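You operate a simulated robot arm through the tools that you are given. There is no shell and no other tool.

Carry out the task below with a simulated two-armed robot. There is one attempt and no reset: what you move stays moved.

TASK
Mount the print in the tray with the slider at MID.
Fine: one push on the green key, one cycle; pull the tray out again and switch the mounter off; vacuum, clamps and the other prints stay.

Only the result counts: the job must be done as asked and must still hold three seconds after the hand-in. Knocking over, shifting, dropping, spilling or breaking anything else fails it.

THE ROBOT
Two 7-joint arms with two-finger parallel grippers on one trunk that stands fixed in place. Base frame: the origin is at the foot of the trunk, x ahead of it, y to its left, z up. Readings come in mm, degrees, newtons and seconds.
The left shoulder is at [50, 209, 1346], the right one opposite. With the tool pointing down near the work surface each hand reaches from about 100 to 340 mm from the base axis, measured 20 degrees to its own side. Payload 4.4 kg a hand.
Tool frame (each hand has its own): the origin (TCP) lies between the finger pads and is the grasp point; the fingertips stand 23 mm ahead of it; z points along the fingers, y is the line along which they close. Largest opening 94 mm; finger width 38, thickness 10; the body of the gripper, 54 by 96 mm, starts 39 mm behind the TCP.
Orientation is told as [roll, pitch, yaw] about the base's x, y, z axes, in that order, counted from this pose: with the fingers straight down and closing along the base's y, the tool's x points along the base's -x, its y along +y and its z along -z.

THE INTERFACE
- The arms move only by the tool apply_moves. It takes "left_rows", "right_rows" or both (then of equal length, played together; a hand with none holds still); each is a list of rows, each a list of 7 numbers: the gripper command, from -1 (fully open) to 1 (shut), values between in proportion, then the shift along the tool's x, y, z in mm, then the turn, a rotation vector about the tool's x, y, z in degrees. In form: [[fingers, tx, ty, tz, wx, wy, wz], ...]. A call has 1 to 20 rows; each row is the pose to reach, as a shift and turn from the pose commanded when the call began, along the tool's axes at that moment. Each row takes 0.2 s and may step no farther than 50 mm and 8.6 degrees from the row before; otherwise, or with a gripper value out of range, the whole call is refused. Where a pose cannot be reached the arm comes as near as it can. A force on the tool above 40 N (or 10 N above the force at the start of the call, whichever is more), or a blocked arm, ends the call early, and 0.2 s more pass. The fingers move at their own pace (about 108 mm/s each) and stop on an object; they squeeze with about 45 N. The grip force told is the motor's: it shows also when the fingers shut on nothing. Time passes only in rows, and 0.2 s behind the last, so rows that repeat a pose let the fingers close. The reply holds the time, the measured pose of the TCP, the force on the tool along the base axes, the opening and the grip force, in the units named above and with some noise, with the torque about the TCP (base axes, N m) and any sound that the robot's microphone picked up.
- Cameras (640 x 400 px; columns grow to the right, rows downward): "scene" is now at [145.1, -48.7, 1522.1]; the picture's right is [-0.52, -0.85, 0.00], its down [-0.46, 0.28, -0.84] and it looks along [0.72, -0.44, -0.54] (base axes); focal length 275 px, centre (320, 200). "left" rides on the left gripper at [86, -16, -74] in its tool frame; the picture's right is [0.18, 0.98, 0.00], its down [-0.58, 0.11, -0.81] and it looks along [-0.79, 0.15, 0.59] (tool axes); focal length 243 px, centre (320, 200). "right" rides on the right gripper at [86, 16, -75] in its tool frame; the picture's right is [-0.18, 0.98, 0.00], its down [-0.58, -0.11, -0.81] and it looks along [-0.79, -0.15, 0.59] (tool axes); focal length 243 px, centre (320, 200). There is no depth. A picture from a camera that has moved, and an enlarged one, comes with that camera's place and axes in the base frame and with its lens.
- get_image(camera): a new picture of that camera. The clock stands still meanwhile.
- lift_body(by): slides the trunk up (or, below 0, down) by that many mm; the arms and the scene camera ride with it, the base frame stays. It gives what a move gives, with no picture.
- turn_head(pan, tilt): turns the head with the scene camera to pan (to the left, within 80 degrees either way) and tilt (down, from -29 to 69), counted from straight ahead of the robot. It gives what a move gives.
- close_up(camera, box): a new picture of the part [left, top, right, bottom] of that camera's present view, enlarged. The clock stands still meanwhile.
- hand_in(): hands the job in; it is judged then, once.

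Nothing tells you positions but the pictures and the camera data. Unless the task says otherwise, let go and move clear before handing in.

The tools are called as a command line: name --argument value ..., lists and objects as JSON in quotes. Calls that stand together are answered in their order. apply_moves: Moves the arms, as the interface text tells. Its arguments: {"type":"object","properties":{"left_rows":{"type":"array","items":{"type":"array","items":{"type":"number"}}},"right_rows":{"type":"array","items":{"type":"array","items":{"type":"number"}}}},"required":[]} The other tools are called the same way: lift_body (by) slides the trunk up or down; turn_head (pan, tilt) turns the head that bears the scene camera; get_image (camera) takes a picture; close_up (camera, box) takes an enlarged picture of a part of a camera's view; hand_in () hands the job in.

At the start:

```text
t: 0.0
left_tool_pos: [509.7, -42.2, 1378.7]
left_tcp_rot: [0.0, 0.0, -0.1]
left_force: [0.3, 0.0, 0.4]
left_moment: [0.01, -0.04, 0.0]
left_opening: 94.0
left_finger_force: 0.0
right_tool_pos: [396.8, -435.1, 1328.6]
right_tcp_rot: [-0.1, -0.1, 0.0]
right_force: [0.2, 0.4, -0.3]
right_moment: [-0.01, 0.01, -0.02]
right_opening: 94.2
right_finger_force: 0.1
trunk travel left (down, up): [-425.0, 138.0]
head pan, tilt: [-31.6, 32.5]
```

scene: 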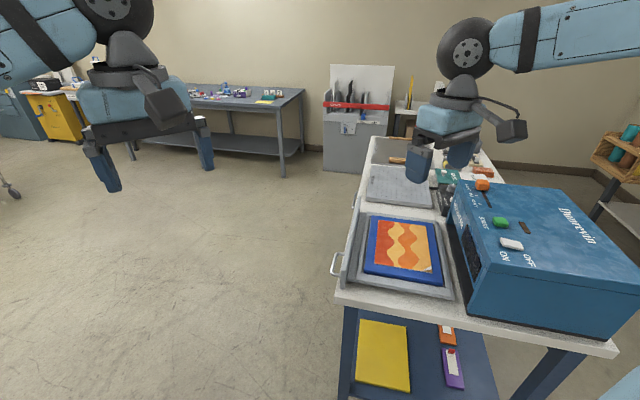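
right: 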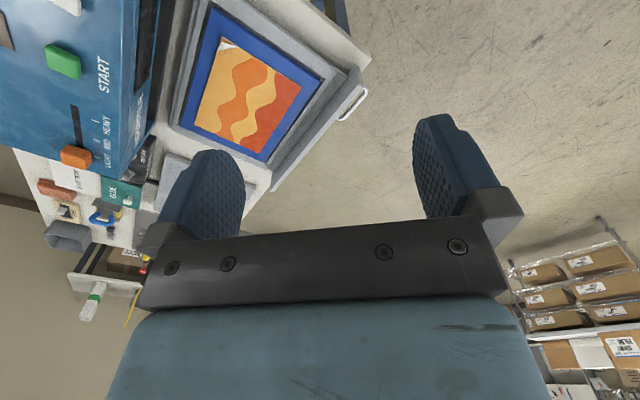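
left: 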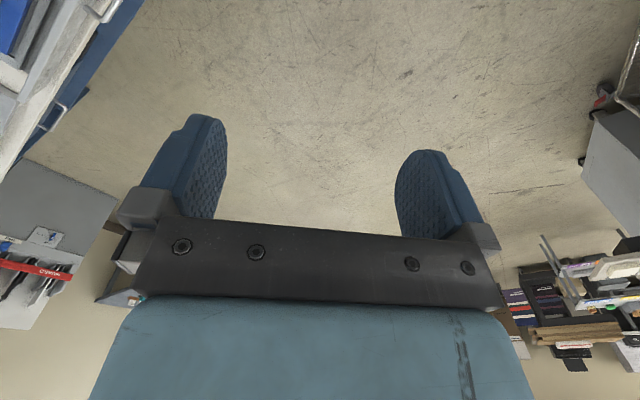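

The bench is to the right, with a blue mounter that has a slider, a green START key and an ON/OFF switch, and a tray holding a print. I'll look closer before moving anything.

close_up --camera "scene" --box '[420, 160, 640, 300]'

close_up --camera "scene" --box '[320, 120, 500, 310]'

close_up --camera "right" --box '[0, 0, 380, 240]'

```text
2.86 times, centred on (530, 230) of scene
camera zoom: at [145.1, -48.7, 1522.1], right [-0.52, -0.85, 0.0], down [-0.46, 0.28, -0.84], along [0.72, -0.44, -0.54], focal length 786 px, centre (-280, 114)
```

zoom: 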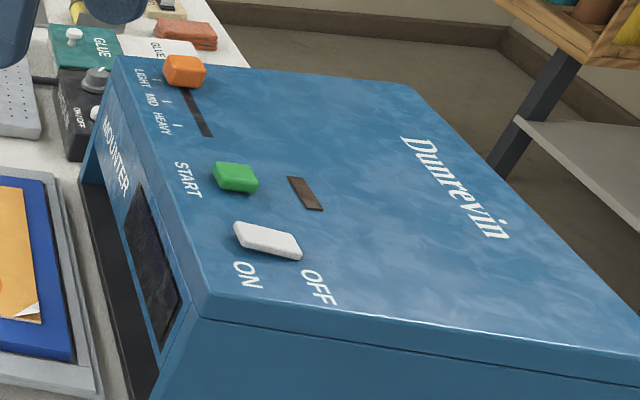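

```text
2.11 times, centred on (410, 215) of scene
camera zoom: at [145.1, -48.7, 1522.1], right [-0.52, -0.85, 0.0], down [-0.46, 0.28, -0.84], along [0.72, -0.44, -0.54], focal length 579 px, centre (130, 168)
```

zoom: 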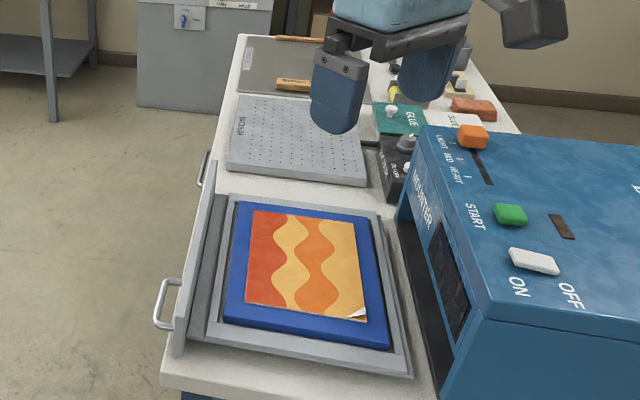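

```text
1.67 times, centred on (190, 120) of right
camera zoom: at [310.2, -420.1, 1403.1], right [0.18, 0.98, 0.0], down [0.58, -0.11, 0.81], along [0.79, -0.15, -0.59], focal length 404 px, centre (537, 333)
```

zoom: 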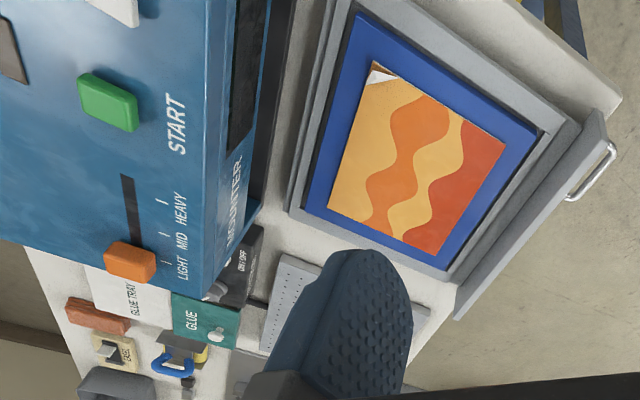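

The mounter's top panel is around x≈400, y≈-780, z≈1065, and the tray sits on its +y side. I'll turn the head for a better view.

turn_head --pan -58 --tilt 35

get_image --camera "scene"

```text
t: 0.9
left_tool_pos: [508.9, -42.6, 1379.4]
left_tcp_rot: [0.0, 0.1, 0.0]
left_force: [0.8, 0.1, -0.2]
left_moment: [0.02, -0.01, -0.02]
left_opening: 93.8
left_finger_force: 0.0
right_tool_pos: [396.9, -435.7, 1329.0]
right_tcp_rot: [0.0, 0.0, 0.0]
right_force: [0.4, -0.9, -0.4]
right_moment: [-0.01, 0.02, 0.01]
right_opening: 94.1
right_finger_force: 0.0
trunk travel left (down, up): [-425.0, 138.0]
head pan, tilt: [-58.0, 35.0]
```

```text
taken
camera scene: at [115.8, -76.5, 1518.2], right [-0.85, -0.53, 0.0], down [-0.3, 0.49, -0.82], along [0.43, -0.69, -0.57], focal length 275 px, centre (320, 200)
```

scene: 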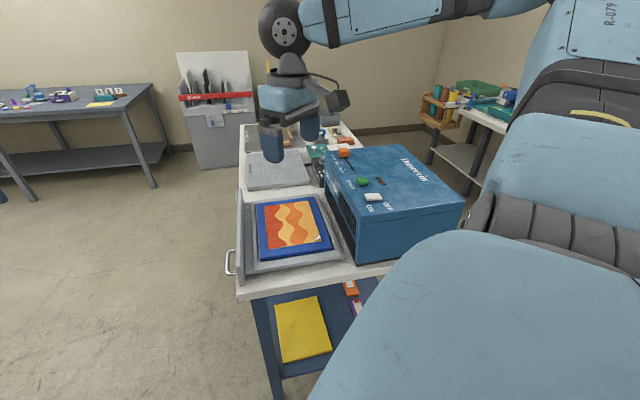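

close_up --camera "scene" --box '[230, 130, 350, 205]'

close_up --camera "scene" --box '[310, 130, 470, 230]'

close_up --camera "scene" --box '[220, 180, 380, 300]'

```text
5.33 times, centred on (290, 168) of scene
camera zoom: at [115.8, -76.5, 1518.2], right [-0.85, -0.53, 0.0], down [-0.3, 0.49, -0.82], along [0.43, -0.69, -0.57], focal length 1468 px, centre (480, 373)
```

zoom: 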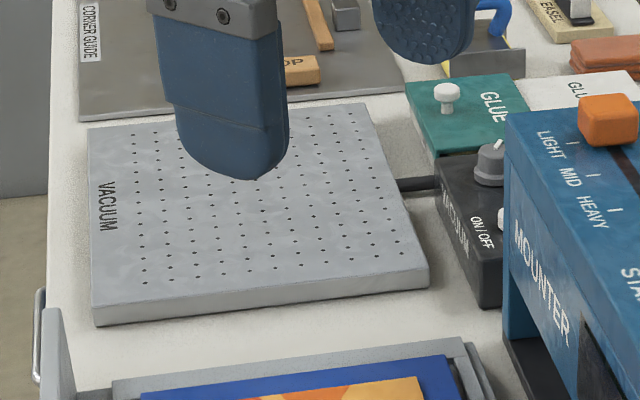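

```text
4.00 times, centred on (390, 180) of scene
camera zoom: at [115.8, -76.5, 1518.2], right [-0.85, -0.53, 0.0], down [-0.3, 0.49, -0.82], along [0.43, -0.69, -0.57], focal length 1101 px, centre (40, 280)
```

zoom: 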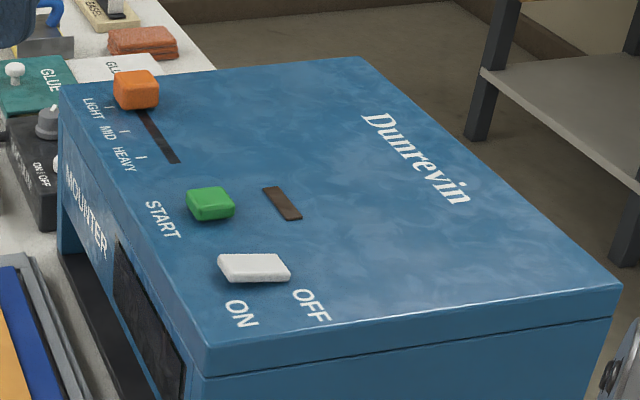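

```text
3.33 times, centred on (300, 240) of scene
camera zoom: at [115.8, -76.5, 1518.2], right [-0.85, -0.53, 0.0], down [-0.3, 0.49, -0.82], along [0.43, -0.69, -0.57], focal length 917 px, centre (387, 67)
```

zoom: 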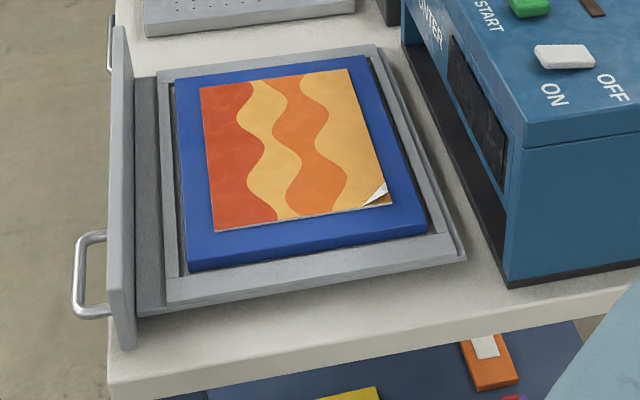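

The table is turned about 45° to the base: the tray slides along (-0.7,-0.7) into the mounter, whose top is at z≈1055. I'll lower the trunk for reach, then look again.

lift_body --by -150

get_image --camera "right"

get_image --camera "scene"

```text
t: 2.7
left_tool_pos: [509.0, -41.9, 1229.5]
left_tcp_rot: [-0.1, -0.1, -0.1]
left_force: [0.1, -0.3, -0.7]
left_moment: [0.0, -0.01, 0.0]
left_opening: 94.1
left_finger_force: 0.0
right_tool_pos: [397.0, -435.1, 1178.9]
right_tcp_rot: [-0.1, 0.0, 0.0]
right_force: [-0.6, -1.0, 0.8]
right_moment: [0.0, -0.03, 0.0]
right_opening: 94.2
right_finger_force: 0.0
trunk travel left (down, up): [-275.0, 288.0]
head pan, tilt: [-58.0, 35.0]
```

```text
taken
camera right: at [310.0, -420.1, 1253.2], right [0.18, 0.98, 0.0], down [0.58, -0.11, 0.81], along [0.79, -0.15, -0.59], focal length 243 px, centre (320, 200)
```

right: 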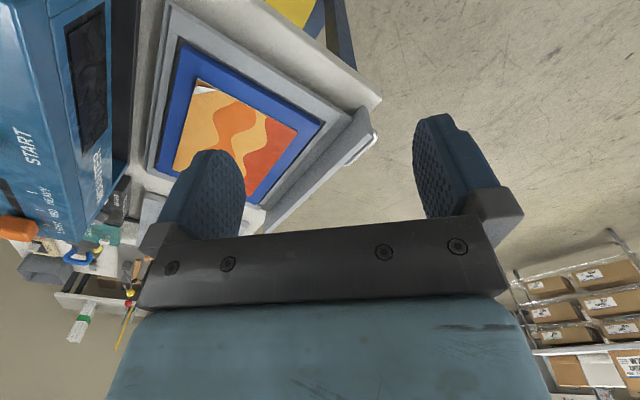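

```text
taken
camera scene: at [115.5, -76.5, 1368.3], right [-0.85, -0.53, 0.0], down [-0.3, 0.49, -0.82], along [0.43, -0.69, -0.57], focal length 275 px, centre (320, 200)
```

scene: 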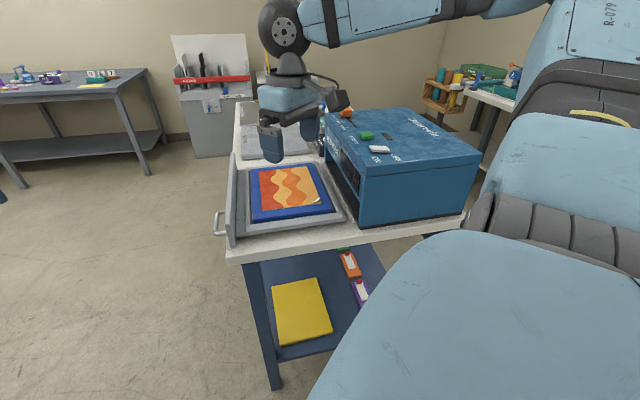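

The handle, switch and panel need a closer look from this height.

close_up --camera "scene" --box '[205, 150, 285, 250]'

close_up --camera "scene" --box '[310, 95, 440, 175]'

close_up --camera "right" --box '[240, 60, 400, 160]'

close_up --camera "scene" --box '[300, 100, 400, 230]'

```text
4.00 times, centred on (245, 200) of scene
camera zoom: at [115.5, -76.5, 1368.3], right [-0.85, -0.53, 0.0], down [-0.3, 0.49, -0.82], along [0.43, -0.69, -0.57], focal length 1101 px, centre (620, 200)
```

zoom: 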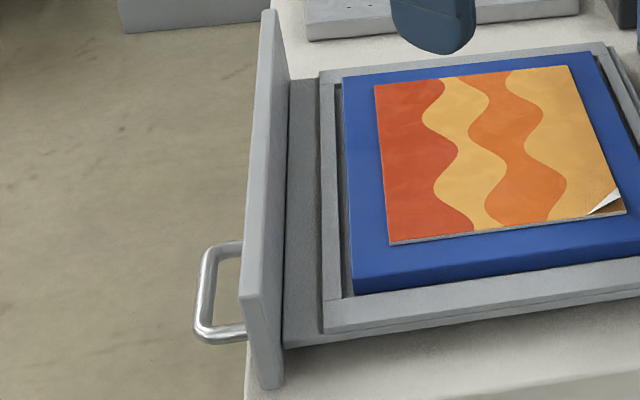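

```text
4.92 times, centred on (375, 135) of scene
camera zoom: at [115.5, -76.5, 1368.3], right [-0.85, -0.53, 0.0], down [-0.3, 0.49, -0.82], along [0.43, -0.69, -0.57], focal length 1355 px, centre (49, 520)
```

zoom: 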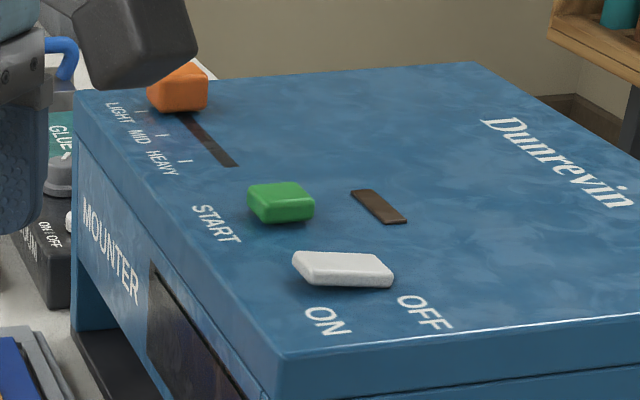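

```text
4.00 times, centred on (320, 110) of right
camera zoom: at [310.0, -420.1, 1253.2], right [0.18, 0.98, 0.0], down [0.58, -0.11, 0.81], along [0.79, -0.15, -0.59], focal length 970 px, centre (320, 560)
```

zoom: 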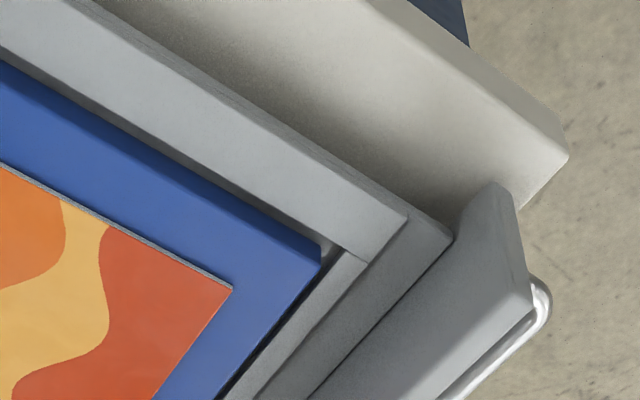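

```text
3.08 times, centred on (350, 165) of scene
camera zoom: at [115.5, -76.5, 1368.3], right [-0.85, -0.53, 0.0], down [-0.3, 0.49, -0.82], along [0.43, -0.69, -0.57], focal length 847 px, centre (228, 308)
```

zoom: 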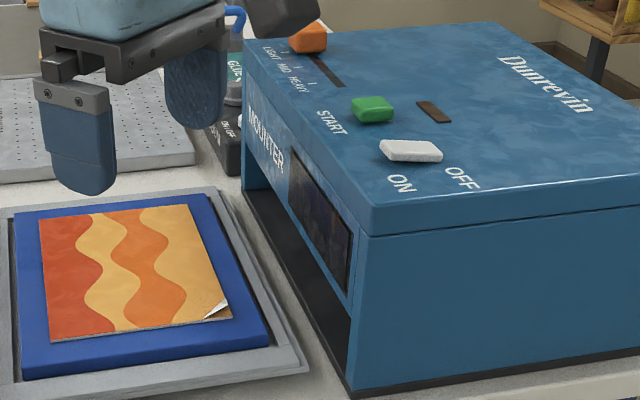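

I'll yaw the right hand by −45° to line it up with the bench, then view the panel with its camera.

apply_moves --right_rows '[[-1, 0, 0, 0, 0, 0, 7.5], [-1, 0, 0, 0, 0, 0, 15], [-1, 0, 0, 0, 0, 0, 22.5], [-1, 0, 0, 0, 0, 0, 30], [-1, 0, 0, 0, 0, 0, 37.5], [-1, 0, 0, 0, 0, 0, 45], [-1, 0, 0, 0, 0, 0, 45]]'

get_image --camera "right"

get_image --camera "scene"

```text
t: 4.3
left_tool_pos: [509.2, -42.4, 1228.4]
left_tcp_rot: [-0.1, 0.1, 0.0]
left_force: [0.6, -0.3, 1.5]
left_moment: [0.02, 0.0, -0.02]
left_opening: 94.0
left_finger_force: 0.0
right_tool_pos: [396.7, -435.5, 1178.5]
right_tcp_rot: [0.0, 0.1, -45.0]
right_force: [-0.4, 0.1, 0.4]
right_moment: [0.01, 0.02, 0.04]
right_opening: 93.9
right_finger_force: 0.1
trunk travel left (down, up): [-275.0, 288.0]
head pan, tilt: [-58.0, 35.0]
```

```text
taken
camera right: at [346.6, -363.8, 1252.7], right [0.83, 0.56, 0.0], down [0.33, -0.49, 0.81], along [0.45, -0.67, -0.59], focal length 243 px, centre (320, 200)
```

right: 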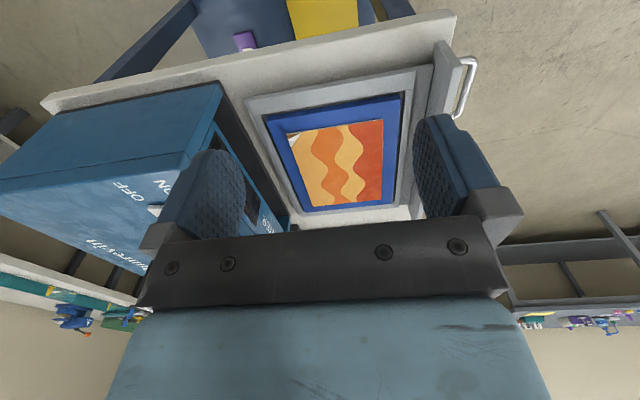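

```text
taken
camera scene: at [115.7, -76.7, 1368.2], right [-0.85, -0.53, 0.0], down [-0.3, 0.49, -0.82], along [0.43, -0.69, -0.57], focal length 275 px, centre (320, 200)
```

scene: 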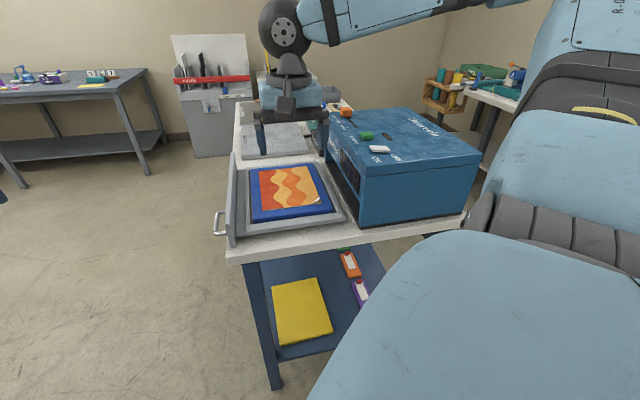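

Sliding the hand toward the mounter side for a direct view of the rocker and slider.

apply_moves --right_rows '[[-1, 0, -45, 0, 0, 0, 0], [-1, 0, -90, 0, 0, 0, 0], [-1, 0, -135, 0, 0, 0, 0], [-1, 0, -180, 0, 0, 0, 0], [-1, 0, -180, 0, 0, 0, 0]]'

get_image --camera "right"

get_image --camera "scene"

```text
t: 5.5
left_tool_pos: [510.3, -42.0, 1228.1]
left_tcp_rot: [0.0, 0.1, 0.1]
left_force: [0.6, -0.5, 0.4]
left_moment: [-0.01, -0.03, 0.01]
left_opening: 94.0
left_finger_force: 0.1
right_tool_pos: [269.9, -561.8, 1177.9]
right_tcp_rot: [0.0, 0.1, -45.0]
right_force: [0.7, 0.3, -0.2]
right_moment: [0.03, -0.01, -0.03]
right_opening: 94.0
right_finger_force: 0.1
trunk travel left (down, up): [-275.0, 288.0]
head pan, tilt: [-58.0, 35.0]
```

```text
taken
camera right: at [220.5, -489.9, 1253.4], right [0.83, 0.56, 0.0], down [0.34, -0.49, 0.81], along [0.46, -0.66, -0.59], focal length 243 px, centre (320, 200)
```

right: 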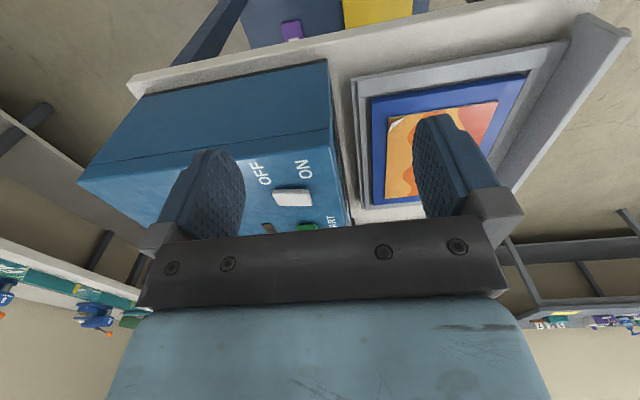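

```text
taken
camera scene: at [116.7, -76.5, 1368.1], right [-0.85, -0.53, 0.0], down [-0.3, 0.49, -0.82], along [0.43, -0.69, -0.57], focal length 275 px, centre (320, 200)
```

scene: 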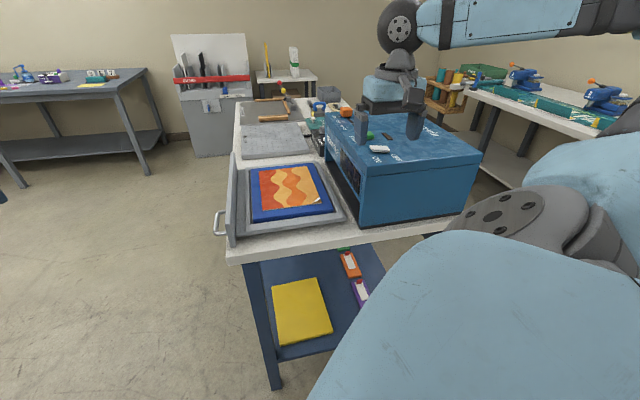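

close_up --camera "right" --box '[230, 140, 350, 240]'

close_up --camera "scene" --box '[320, 95, 420, 165]'

```text
4.00 times, centred on (290, 190) of right
camera zoom: at [220.5, -489.9, 1253.4], right [0.83, 0.56, 0.0], down [0.34, -0.49, 0.81], along [0.46, -0.66, -0.59], focal length 970 px, centre (440, 240)
```

zoom: 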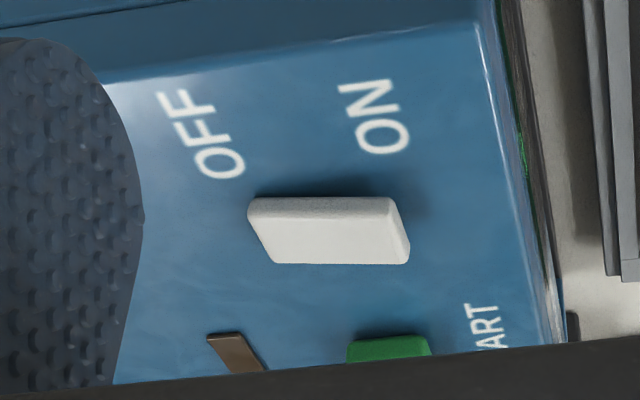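

```text
5.71 times, centred on (370, 130) of scene
camera zoom: at [116.7, -76.5, 1368.1], right [-0.85, -0.53, 0.0], down [-0.3, 0.49, -0.82], along [0.43, -0.69, -0.57], focal length 1572 px, centre (34, 600)
```

zoom: 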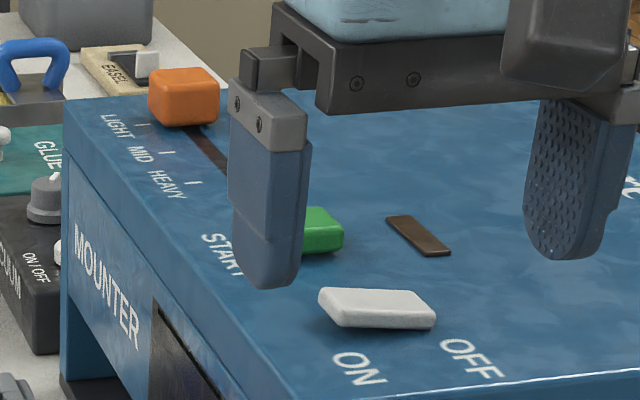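

The rocker's OFF end is pressed, so the mounter is off, and the lamp is dark too. The slider sits at LIGHT near (533,-909), and MID is about 49 mm back toward the robot at (499,-874). I'll test reach by moving outward over the panel with a slight tilt.

apply_moves --right_rows '[[-1, -45, -10, 0, 0, -4, 0], [-1, -90, -20, 0, 0, -8, 0], [-1, -135, -30, 0, 0, -12, 0], [-1, -180, -40, 0, 0, -16, 0], [-1, -225, -50, 0, 0, -20, 0], [-1, -270, -58, 0, 0, -20, 0], [-1, -270, -58, 0, 0, -20, 0]]'

get_image --camera "right"

get_image --camera "scene"

```text
t: 7.1
left_tool_pos: [509.0, -41.8, 1229.4]
left_tcp_rot: [-0.1, 0.0, -0.1]
left_force: [-0.2, 0.3, 0.4]
left_moment: [0.0, -0.01, 0.01]
left_opening: 93.9
left_finger_force: 0.0
right_tool_pos: [420.9, -794.4, 1180.8]
right_tcp_rot: [0.0, -20.1, -45.1]
right_force: [-0.5, 0.1, -0.1]
right_moment: [0.01, 0.02, 0.03]
right_opening: 94.1
right_finger_force: 0.1
trunk travel left (down, up): [-275.0, 288.0]
head pan, tilt: [-58.0, 35.0]
```

```text
taken
camera right: at [356.4, -707.7, 1220.5], right [0.82, 0.57, 0.06], down [0.11, -0.27, 0.96], along [0.57, -0.77, -0.28], focal length 243 px, centre (320, 200)
```

right: 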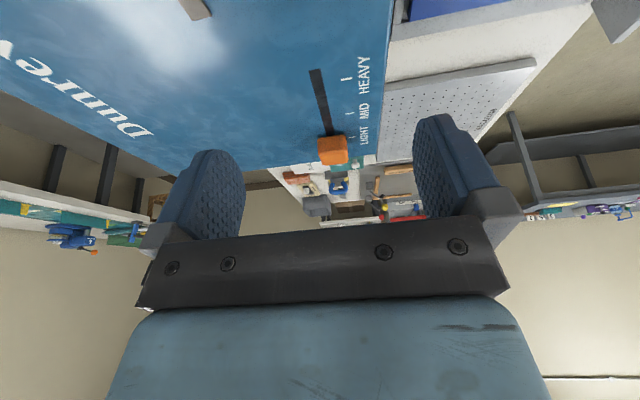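

```text
taken
camera scene: at [114.6, -75.3, 1368.5], right [-0.85, -0.53, 0.0], down [-0.3, 0.49, -0.82], along [0.43, -0.7, -0.57], focal length 275 px, centre (320, 200)
```

scene: 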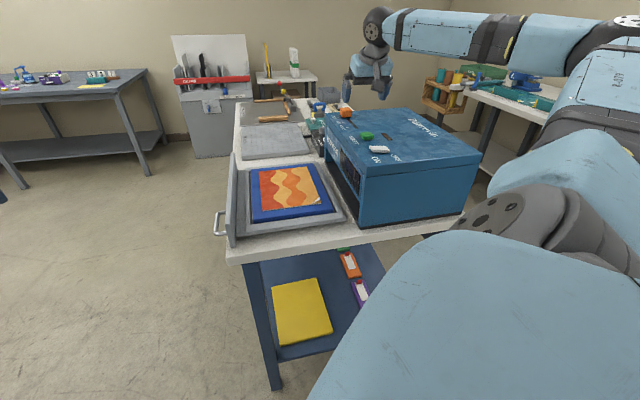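

close_up --camera "right" --box '[280, 50, 400, 180]'

close_up --camera "scene" --box '[320, 60, 420, 160]'

```text
3.08 times, centred on (340, 115) of right
camera zoom: at [356.4, -707.7, 1220.5], right [0.82, 0.57, 0.06], down [0.11, -0.27, 0.96], along [0.57, -0.77, -0.28], focal length 746 px, centre (258, 462)
```

zoom: 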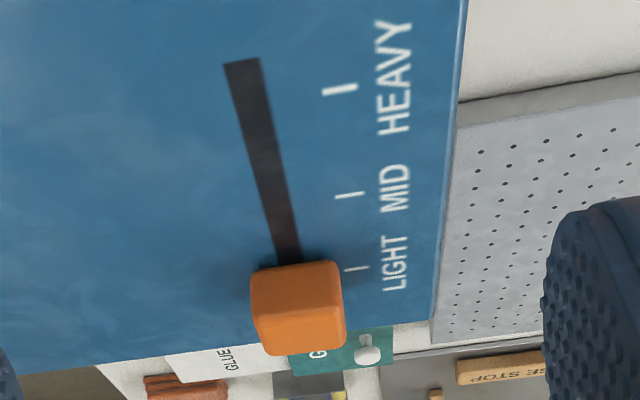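

```text
4.00 times, centred on (370, 110) of scene
camera zoom: at [114.6, -75.3, 1368.5], right [-0.85, -0.53, 0.0], down [-0.3, 0.49, -0.82], along [0.43, -0.7, -0.57], focal length 1101 px, centre (120, 560)
```

zoom: 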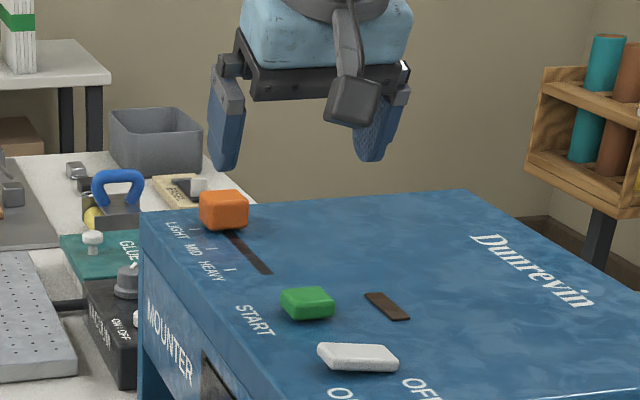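

The ticks come out at q≈1018 / 970 / 922 (48 mm apart). The knob is about 37 mm wide and 25 mm high, at LIGHT. Moving above it.

apply_moves --right_rows '[[-1, -35, 0, 13, 0, 0, 0], [-1, -70, 0, 26, 0, 0, 0], [-1, -106, -1, 39, 0, 0, 0], [-1, -143, -2, 52, 0, 0, 0], [-1, -143, -2, 52, 0, 0, 0]]'

get_image --camera "right"

get_image --camera "scene"

```text
t: 8.3
left_tool_pos: [509.5, -43.2, 1229.3]
left_tcp_rot: [0.1, 0.1, 0.1]
left_force: [0.5, -0.5, -0.1]
left_moment: [0.02, 0.0, 0.01]
left_opening: 94.0
left_finger_force: 0.0
right_tool_pos: [526.1, -903.6, 1177.5]
right_tcp_rot: [0.1, -19.9, -45.0]
right_force: [-0.2, 0.5, -0.1]
right_moment: [0.02, -0.01, 0.03]
right_opening: 94.4
right_finger_force: 0.0
trunk travel left (down, up): [-275.0, 288.0]
head pan, tilt: [-58.0, 35.0]
```

```text
taken
camera right: at [461.0, -817.2, 1217.9], right [0.82, 0.57, 0.06], down [0.11, -0.27, 0.96], along [0.56, -0.77, -0.29], focal length 243 px, centre (320, 200)
```

right: 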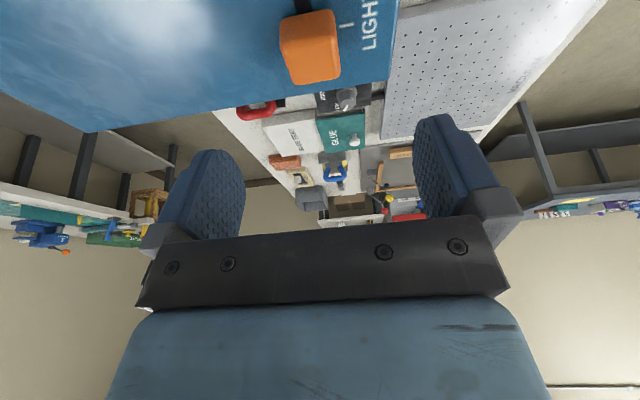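

```text
taken
camera scene: at [115.2, -77.1, 1368.3], right [-0.85, -0.53, 0.0], down [-0.3, 0.49, -0.82], along [0.43, -0.69, -0.57], focal length 275 px, centre (320, 200)
```

scene: 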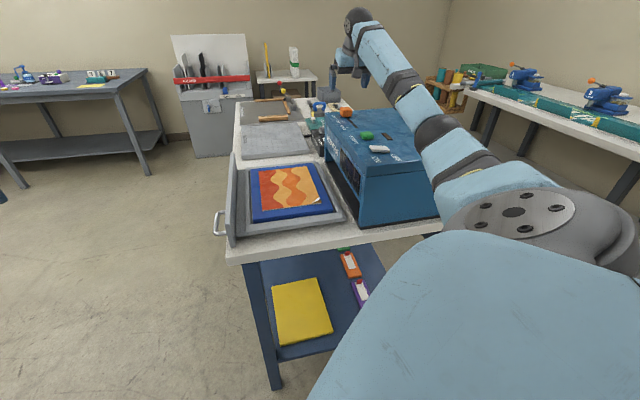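

The hand is right above the knob (q≈1011, p≈267). Descending to straddle it.

apply_moves --right_rows '[[-1, 9, 0, 24, 0, 0, 0], [-1, 17, 0, 47, 0, 0, 0], [-1, 22, 0, 60, 0, 0, 0], [-1, 22, 0, 60, 0, 0, 0]]'

get_image --camera "right"

close_up --camera "scene" --box '[310, 50, 410, 150]'

```text
t: 9.3
left_tool_pos: [508.4, -41.6, 1229.0]
left_tcp_rot: [0.0, 0.0, 0.1]
left_force: [-0.4, 0.5, 0.3]
left_moment: [0.03, -0.01, -0.01]
left_opening: 93.8
left_finger_force: 0.1
right_tool_pos: [525.1, -902.9, 1114.0]
right_tcp_rot: [0.1, -20.0, -45.0]
right_force: [-0.2, 0.4, 0.4]
right_moment: [-0.02, 0.02, -0.01]
right_opening: 93.9
right_finger_force: 0.1
trunk travel left (down, up): [-275.0, 288.0]
head pan, tilt: [-58.0, 35.0]
```

```text
taken
camera right: at [461.4, -817.0, 1153.4], right [0.82, 0.57, 0.06], down [0.11, -0.27, 0.96], along [0.56, -0.77, -0.28], focal length 243 px, centre (320, 200)
```

right: 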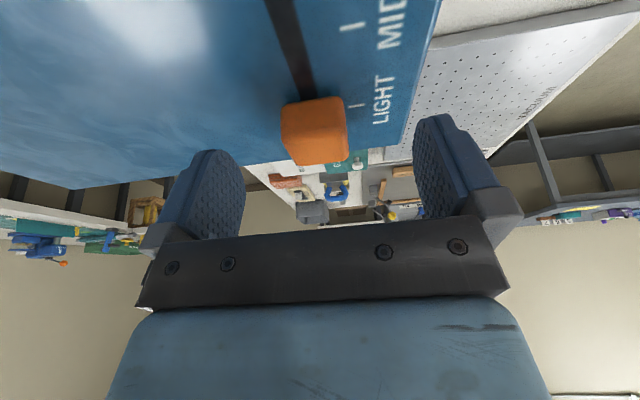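

```text
4.00 times, centred on (360, 100) of scene
camera zoom: at [115.6, -76.4, 1368.3], right [-0.85, -0.53, 0.0], down [-0.3, 0.49, -0.82], along [0.43, -0.69, -0.57], focal length 1101 px, centre (160, 600)
```

zoom: 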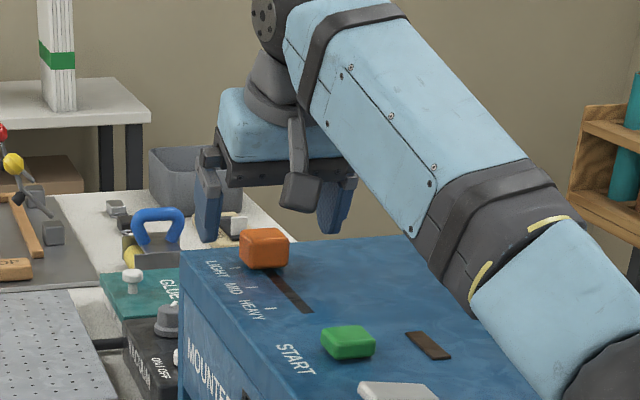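

apply_moves --right_rows '[[-1, 3, 0, 8, 0, 0, 0], [-1, 5, 0, 15, 0, 0, 0], [-1, 5, 0, 15, 0, 0, 0]]'

close_up --camera "right" --box '[200, 60, 460, 220]'

close_up --camera "scene" --box '[330, 75, 400, 130]'

```text
t: 10.1
left_tool_pos: [509.0, -41.4, 1228.5]
left_tcp_rot: [0.0, 0.0, 0.1]
left_force: [0.2, 0.1, 0.1]
left_moment: [-0.01, 0.0, 0.03]
left_opening: 94.0
left_finger_force: 0.1
right_tool_pos: [526.0, -903.5, 1097.7]
right_tcp_rot: [0.0, -20.0, -45.1]
right_force: [0.2, -0.4, -0.5]
right_moment: [0.0, -0.01, 0.0]
right_opening: 94.1
right_finger_force: 0.0
trunk travel left (down, up): [-275.0, 288.0]
head pan, tilt: [-58.0, 35.0]
```

```text
2.46 times, centred on (330, 140) of right
camera zoom: at [461.8, -817.1, 1137.3], right [0.82, 0.57, 0.06], down [0.11, -0.27, 0.96], along [0.56, -0.77, -0.29], focal length 597 px, centre (295, 348)
```

zoom: 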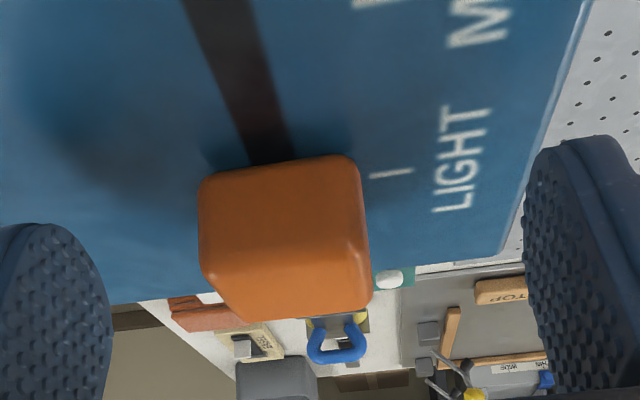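

```text
7.27 times, centred on (365, 102) of scene
camera zoom: at [115.6, -76.6, 1368.2], right [-0.85, -0.53, 0.0], down [-0.3, 0.49, -0.82], along [0.43, -0.69, -0.57], focal length 2001 px, centre (-7, 909)
```

zoom: 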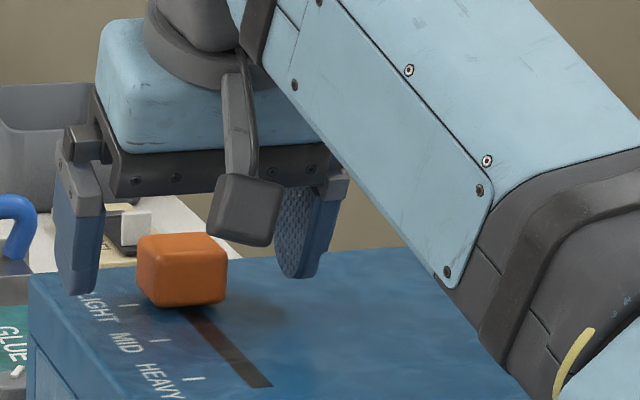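

The fingers straddle the knob, centred within about a millimetre. Closing gently.

apply_moves --right_rows '[[0, 0, 0, 0, 0, 0, 0], [0.3, 0, 0, 0, 0, 0, 0], [0.6, 0, 0, 0, 0, 0, 0], [0.6, 0, 0, 0, 0, 0, 0]]'

close_up --camera "right" --box '[200, 60, 460, 220]'

```text
t: 11.1
left_tool_pos: [507.6, -43.6, 1230.6]
left_tcp_rot: [0.1, -0.1, 0.0]
left_force: [-0.1, 0.2, -0.4]
left_moment: [-0.01, 0.0, 0.01]
left_opening: 94.0
left_finger_force: 0.0
right_tool_pos: [523.5, -905.3, 1097.5]
right_tcp_rot: [0.1, -20.0, -45.1]
right_force: [-13.6, -14.2, 0.8]
right_moment: [-0.55, 0.81, -0.09]
right_opening: 35.9
right_finger_force: 44.7
trunk travel left (down, up): [-275.0, 288.0]
head pan, tilt: [-58.0, 35.0]
```

```text
2.46 times, centred on (330, 140) of right
camera zoom: at [459.8, -819.1, 1137.3], right [0.82, 0.57, 0.06], down [0.11, -0.27, 0.96], along [0.56, -0.78, -0.29], focal length 597 px, centre (295, 348)
```

zoom: 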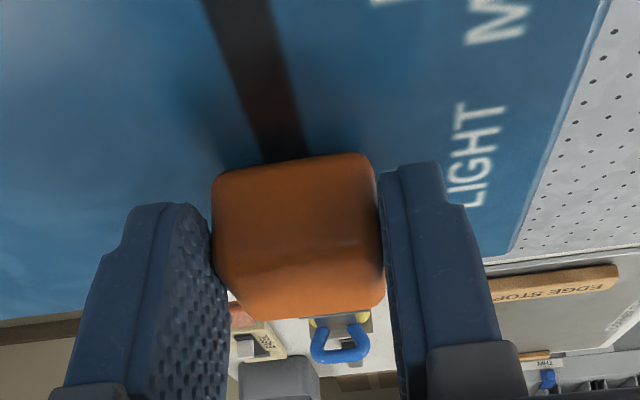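

The knob is gripped, with a slight sideways offset of about 3 mm. I'll relieve that and pull it 48 mm back toward MID.

apply_moves --right_rows '[[0.6, 0, -3, 0, 0, 0, 0], [0.6, 11.3, -3, -4.1, 0, 0, 0], [0.6, 22.6, -3, -8.2, 0, 0, 0], [0.6, 33.8, -3, -12.3, 0, 0, 0], [0.6, 45.1, -3, -16.4, 0, 0, 0], [0.6, 45.1, -3, -16.4, 0, 0, 0]]'

close_up --camera "right" --box '[200, 40, 460, 220]'

close_up --camera "scene" --box '[320, 75, 400, 145]'

```text
t: 12.5
left_tool_pos: [510.0, -42.6, 1227.7]
left_tcp_rot: [0.0, 0.0, 0.0]
left_force: [-0.5, 0.1, 0.6]
left_moment: [0.01, -0.04, 0.0]
left_opening: 94.0
left_finger_force: 0.1
right_tool_pos: [491.7, -872.6, 1097.2]
right_tcp_rot: [0.1, -19.8, -45.0]
right_force: [-0.3, 1.5, -7.8]
right_moment: [-0.45, -0.81, -0.13]
right_opening: 35.8
right_finger_force: 45.0
trunk travel left (down, up): [-275.0, 288.0]
head pan, tilt: [-58.0, 35.0]
```

```text
2.22 times, centred on (330, 130) of right
camera zoom: at [425.9, -785.9, 1137.7], right [0.82, 0.57, 0.06], down [0.12, -0.27, 0.96], along [0.57, -0.77, -0.29], focal length 539 px, centre (298, 356)
```

zoom: 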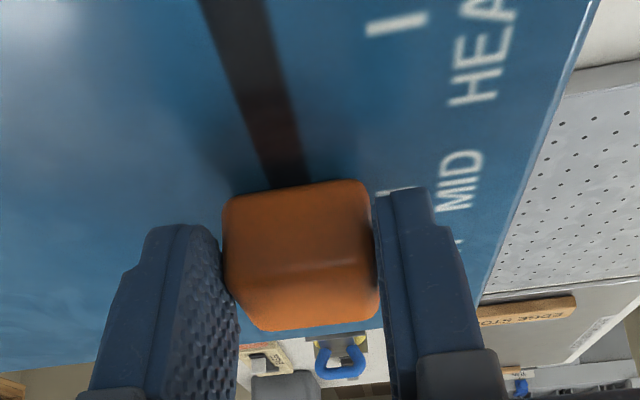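

```text
5.71 times, centred on (360, 110) of scene
camera zoom: at [116.1, -77.5, 1368.0], right [-0.85, -0.53, 0.0], down [-0.3, 0.49, -0.82], along [0.43, -0.69, -0.57], focal length 1572 px, centre (91, 714)
```

zoom: 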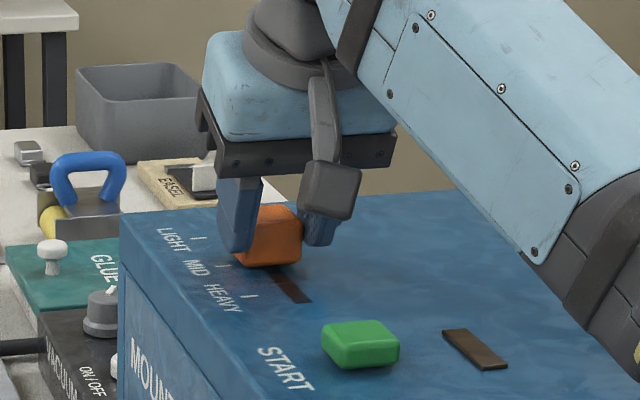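

apply_moves --right_rows '[[0.2, 0, 0, 0, 0, 0, 0], [-0.3, 0, 0, 0, 0, 0, 0], [-1, 0, 0, 0, 0, 0, 0], [-1, 0, 0, 0, 0, 0, 0], [-1, -5, 0, -15, 0, 0, 0]]'

close_up --camera "right" --box '[220, 20, 460, 180]'

close_up --camera "scene" --box '[320, 75, 400, 145]'

```text
t: 13.7
left_tool_pos: [509.8, -40.7, 1228.5]
left_tcp_rot: [0.0, -0.1, 0.0]
left_force: [0.1, 0.5, -0.2]
left_moment: [0.03, -0.02, -0.01]
left_opening: 94.0
left_finger_force: 0.1
right_tool_pos: [489.2, -870.6, 1115.8]
right_tcp_rot: [0.0, -19.9, -45.0]
right_force: [-0.3, 0.2, 0.6]
right_moment: [0.05, 0.01, -0.01]
right_opening: 94.0
right_finger_force: 0.0
trunk travel left (down, up): [-275.0, 288.0]
head pan, tilt: [-58.0, 35.0]
```

```text
2.50 times, centred on (340, 100) of right
camera zoom: at [425.5, -784.6, 1156.1], right [0.82, 0.57, 0.06], down [0.11, -0.27, 0.96], along [0.56, -0.77, -0.28], focal length 606 px, centre (270, 450)
```

zoom: 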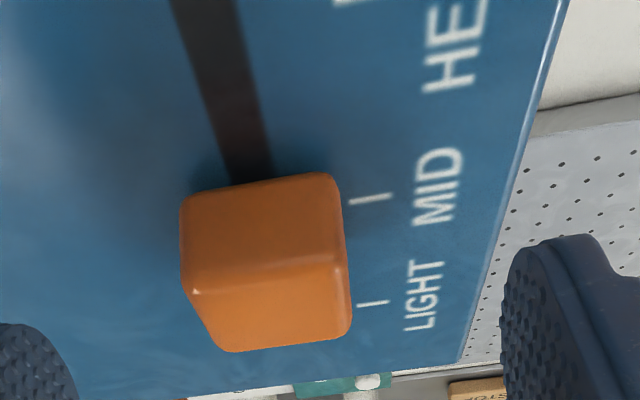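

```text
5.71 times, centred on (360, 110) of scene
camera zoom: at [115.5, -75.9, 1368.3], right [-0.85, -0.53, 0.0], down [-0.3, 0.49, -0.82], along [0.43, -0.7, -0.57], focal length 1572 px, centre (91, 714)
```

zoom: 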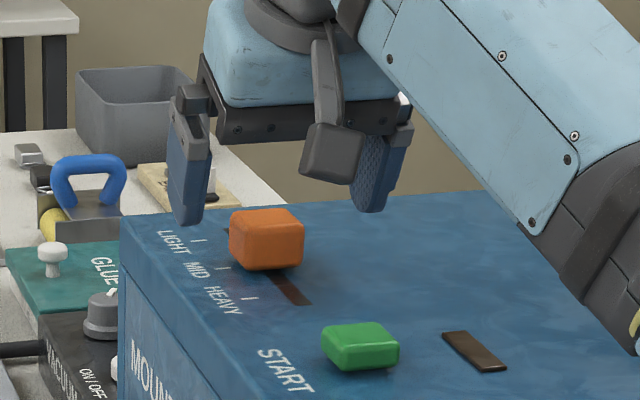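

The slider now lines up with MID. Next I'll raise the hand and carry it round to the outer side of the tray panel, whose near handle bar is at p≈-166, q≈693–783, z≈902.

apply_moves --right_rows '[[-1, -14, 0, -40, 0, 0, 0], [-1, -29, 0, -80, 0, 0, 0], [-1, 0, 15, -90, 0, 0, 0], [-1, 35, 30, -103, 0, 0, 0], [-1, 70, 45, -116, 0, 0, 0], [-1, 105, 60, -129, 0, 0, 0], [-1, 140, 75, -142, 0, 0, 0], [-1, 170, 105, -153, 0, 0, 0], [-1, 180, 150, -156, 0, 0, 0], [-1, 181, 195, -156, 0, 0, 0], [-1, 181, 240, -156, 0, 0, 0], [-1, 181, 285, -156, 0, 0, 0], [-1, 181, 330, -156, 0, 0, 0], [-1, 181, 375, -156, 0, 0, 0], [-1, 181, 420, -156, 0, 0, 0], [-1, 181, 471, -156, 0, 0, 0], [-1, 181, 471, -156, 0, 0, 0]]'

```text
refused: row 16 steps farther than a row can; nothing moved
```

apply_moves --right_rows '[[-1, -14, 0, -40, 0, 0, 0], [-1, -29, 0, -80, 0, 0, 0], [-1, 0, 15, -90, 0, 0, 0], [-1, 35, 30, -103, 0, 0, 0], [-1, 70, 45, -116, 0, 0, 0], [-1, 105, 60, -129, 0, 0, 0], [-1, 140, 75, -142, 0, 0, 0], [-1, 170, 105, -153, 0, 0, 0], [-1, 180, 150, -156, 0, 0, 0], [-1, 181, 195, -156, 0, 0, 0], [-1, 181, 240, -156, 0, 0, 0], [-1, 181, 285, -156, 0, 0, 0], [-1, 181, 330, -156, 0, 0, 0], [-1, 181, 375, -156, 0, 0, 0], [-1, 181, 420, -156, 0, 0, 0], [-1, 181, 465, -156, 0, 0, 0], [-1, 181, 465, -156, 0, 0, 0]]'

get_image --camera "right"

get_image --camera "scene"

```text
t: 17.3
left_tool_pos: [508.1, -42.1, 1229.6]
left_tcp_rot: [-0.1, -0.2, 0.0]
left_force: [-0.2, 0.7, 0.1]
left_moment: [-0.04, 0.0, 0.02]
left_opening: 94.3
left_finger_force: 0.1
right_tool_pos: [660.0, -383.0, 1199.5]
right_tcp_rot: [0.2, -19.9, -45.1]
right_force: [-0.7, 0.3, -0.3]
right_moment: [0.02, 0.0, -0.01]
right_opening: 94.2
right_finger_force: 0.0
trunk travel left (down, up): [-275.0, 288.0]
head pan, tilt: [-58.0, 35.0]
```

```text
taken
camera right: at [594.5, -296.7, 1239.7], right [0.82, 0.57, 0.07], down [0.11, -0.27, 0.96], along [0.56, -0.77, -0.29], focal length 243 px, centre (320, 200)
```

right: 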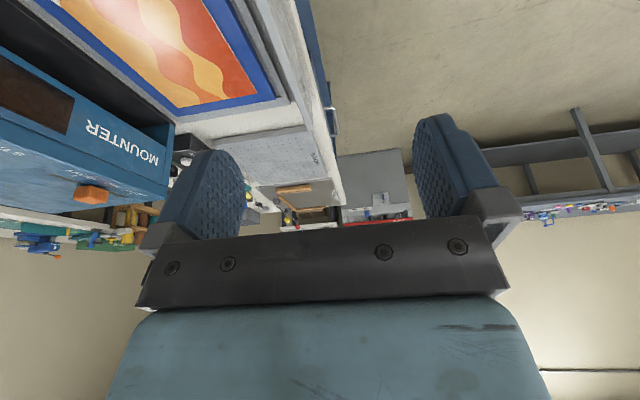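

```text
taken
camera scene: at [114.7, -77.5, 1368.3], right [-0.85, -0.53, 0.0], down [-0.3, 0.49, -0.82], along [0.43, -0.69, -0.57], focal length 275 px, centre (320, 200)
```

scene: 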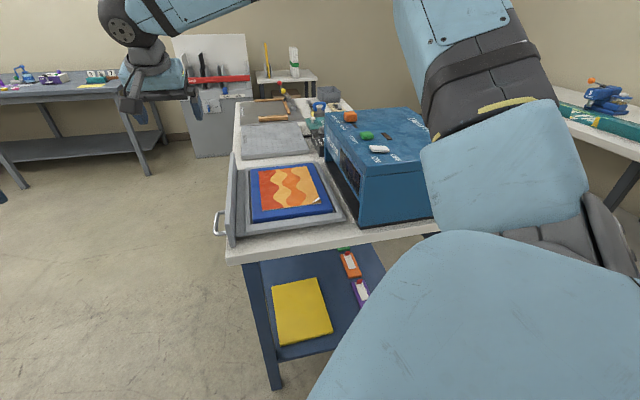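

The hand is clear. I'll back it off 120 mm along the bench and lower the trunk 150 mm, so the right camera can see the handle and panel well.

apply_moves --right_rows '[[-1, 38, 0, -14, 0, 0, 0], [-1, 76, 0, -28, 0, 0, 0], [-1, 113, 0, -41, 0, 0, 0], [-1, 113, 0, -41, 0, 0, 0]]'

lift_body --by -150

get_image --camera "right"

get_image --camera "scene"

```text
t: 18.3
left_tool_pos: [510.0, -44.3, 1228.7]
left_tcp_rot: [0.1, 0.0, 0.0]
left_force: [0.3, -0.3, 0.0]
left_moment: [-0.02, 0.01, -0.02]
left_opening: 93.8
left_finger_force: 0.1
right_tool_pos: [573.9, -298.8, 1199.1]
right_tcp_rot: [0.1, -19.9, -45.0]
right_force: [0.2, -0.3, -0.2]
right_moment: [-0.02, -0.03, -0.01]
right_opening: 94.0
right_finger_force: 0.0
trunk travel left (down, up): [-275.0, 288.0]
head pan, tilt: [-58.0, 35.0]
```

```text
t: 20.0
left_tool_pos: [509.4, -42.2, 1079.2]
left_tcp_rot: [0.0, 0.1, 0.1]
left_force: [0.9, -0.5, 0.3]
left_moment: [0.02, 0.0, 0.0]
left_opening: 94.1
left_finger_force: 0.1
right_tool_pos: [573.6, -298.9, 1050.3]
right_tcp_rot: [-0.1, -19.9, -45.0]
right_force: [-0.5, 0.1, -0.8]
right_moment: [-0.02, 0.0, -0.03]
right_opening: 93.8
right_finger_force: 0.0
trunk travel left (down, up): [-125.0, 438.0]
head pan, tilt: [-58.0, 35.0]
```

```text
taken
camera right: at [509.6, -212.4, 1089.5], right [0.82, 0.57, 0.06], down [0.11, -0.27, 0.96], along [0.56, -0.77, -0.29], focal length 243 px, centre (320, 200)
```

right: 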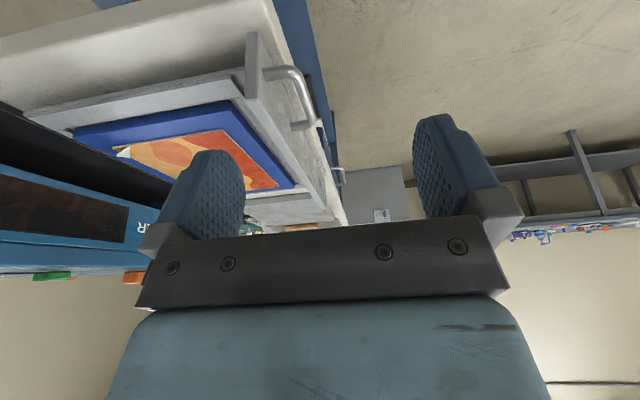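

```text
taken
camera scene: at [115.5, -76.5, 1218.3], right [-0.85, -0.53, 0.0], down [-0.3, 0.49, -0.82], along [0.43, -0.69, -0.57], focal length 275 px, centre (320, 200)
```

scene: 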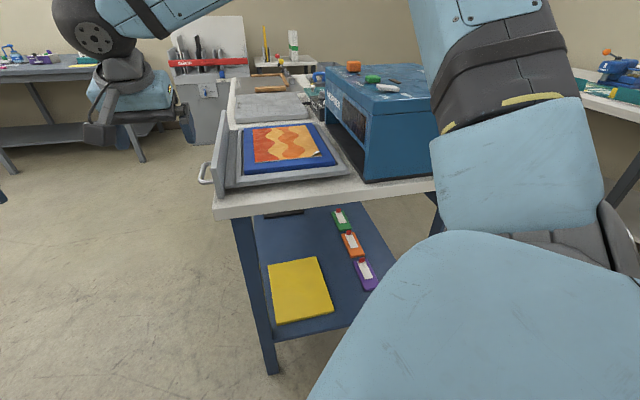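

close_up --camera "right" --box '[220, 20, 360, 200]'

close_up --camera "scene" --box '[190, 110, 270, 210]'

close_up --camera "scene" --box '[300, 50, 450, 200]'

```text
2.22 times, centred on (290, 110) of right
camera zoom: at [509.6, -212.4, 1089.5], right [0.82, 0.57, 0.06], down [0.11, -0.27, 0.96], along [0.56, -0.77, -0.29], focal length 539 px, centre (387, 400)
```

zoom: 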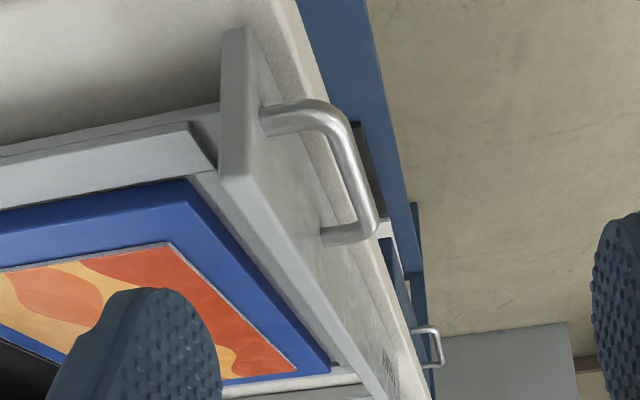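

```text
4.00 times, centred on (230, 160) of scene
camera zoom: at [115.5, -76.5, 1218.3], right [-0.85, -0.53, 0.0], down [-0.3, 0.49, -0.82], along [0.43, -0.69, -0.57], focal length 1101 px, centre (680, 360)
```

zoom: 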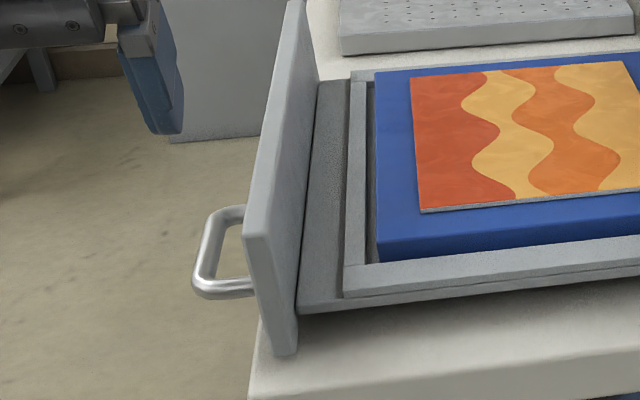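

```text
2.67 times, centred on (375, 125) of scene
camera zoom: at [115.5, -76.5, 1218.3], right [-0.85, -0.53, 0.0], down [-0.3, 0.49, -0.82], along [0.43, -0.69, -0.57], focal length 734 px, centre (173, 400)
```

zoom: 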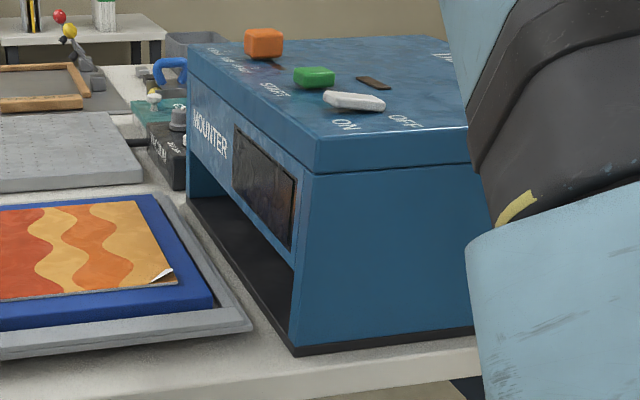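

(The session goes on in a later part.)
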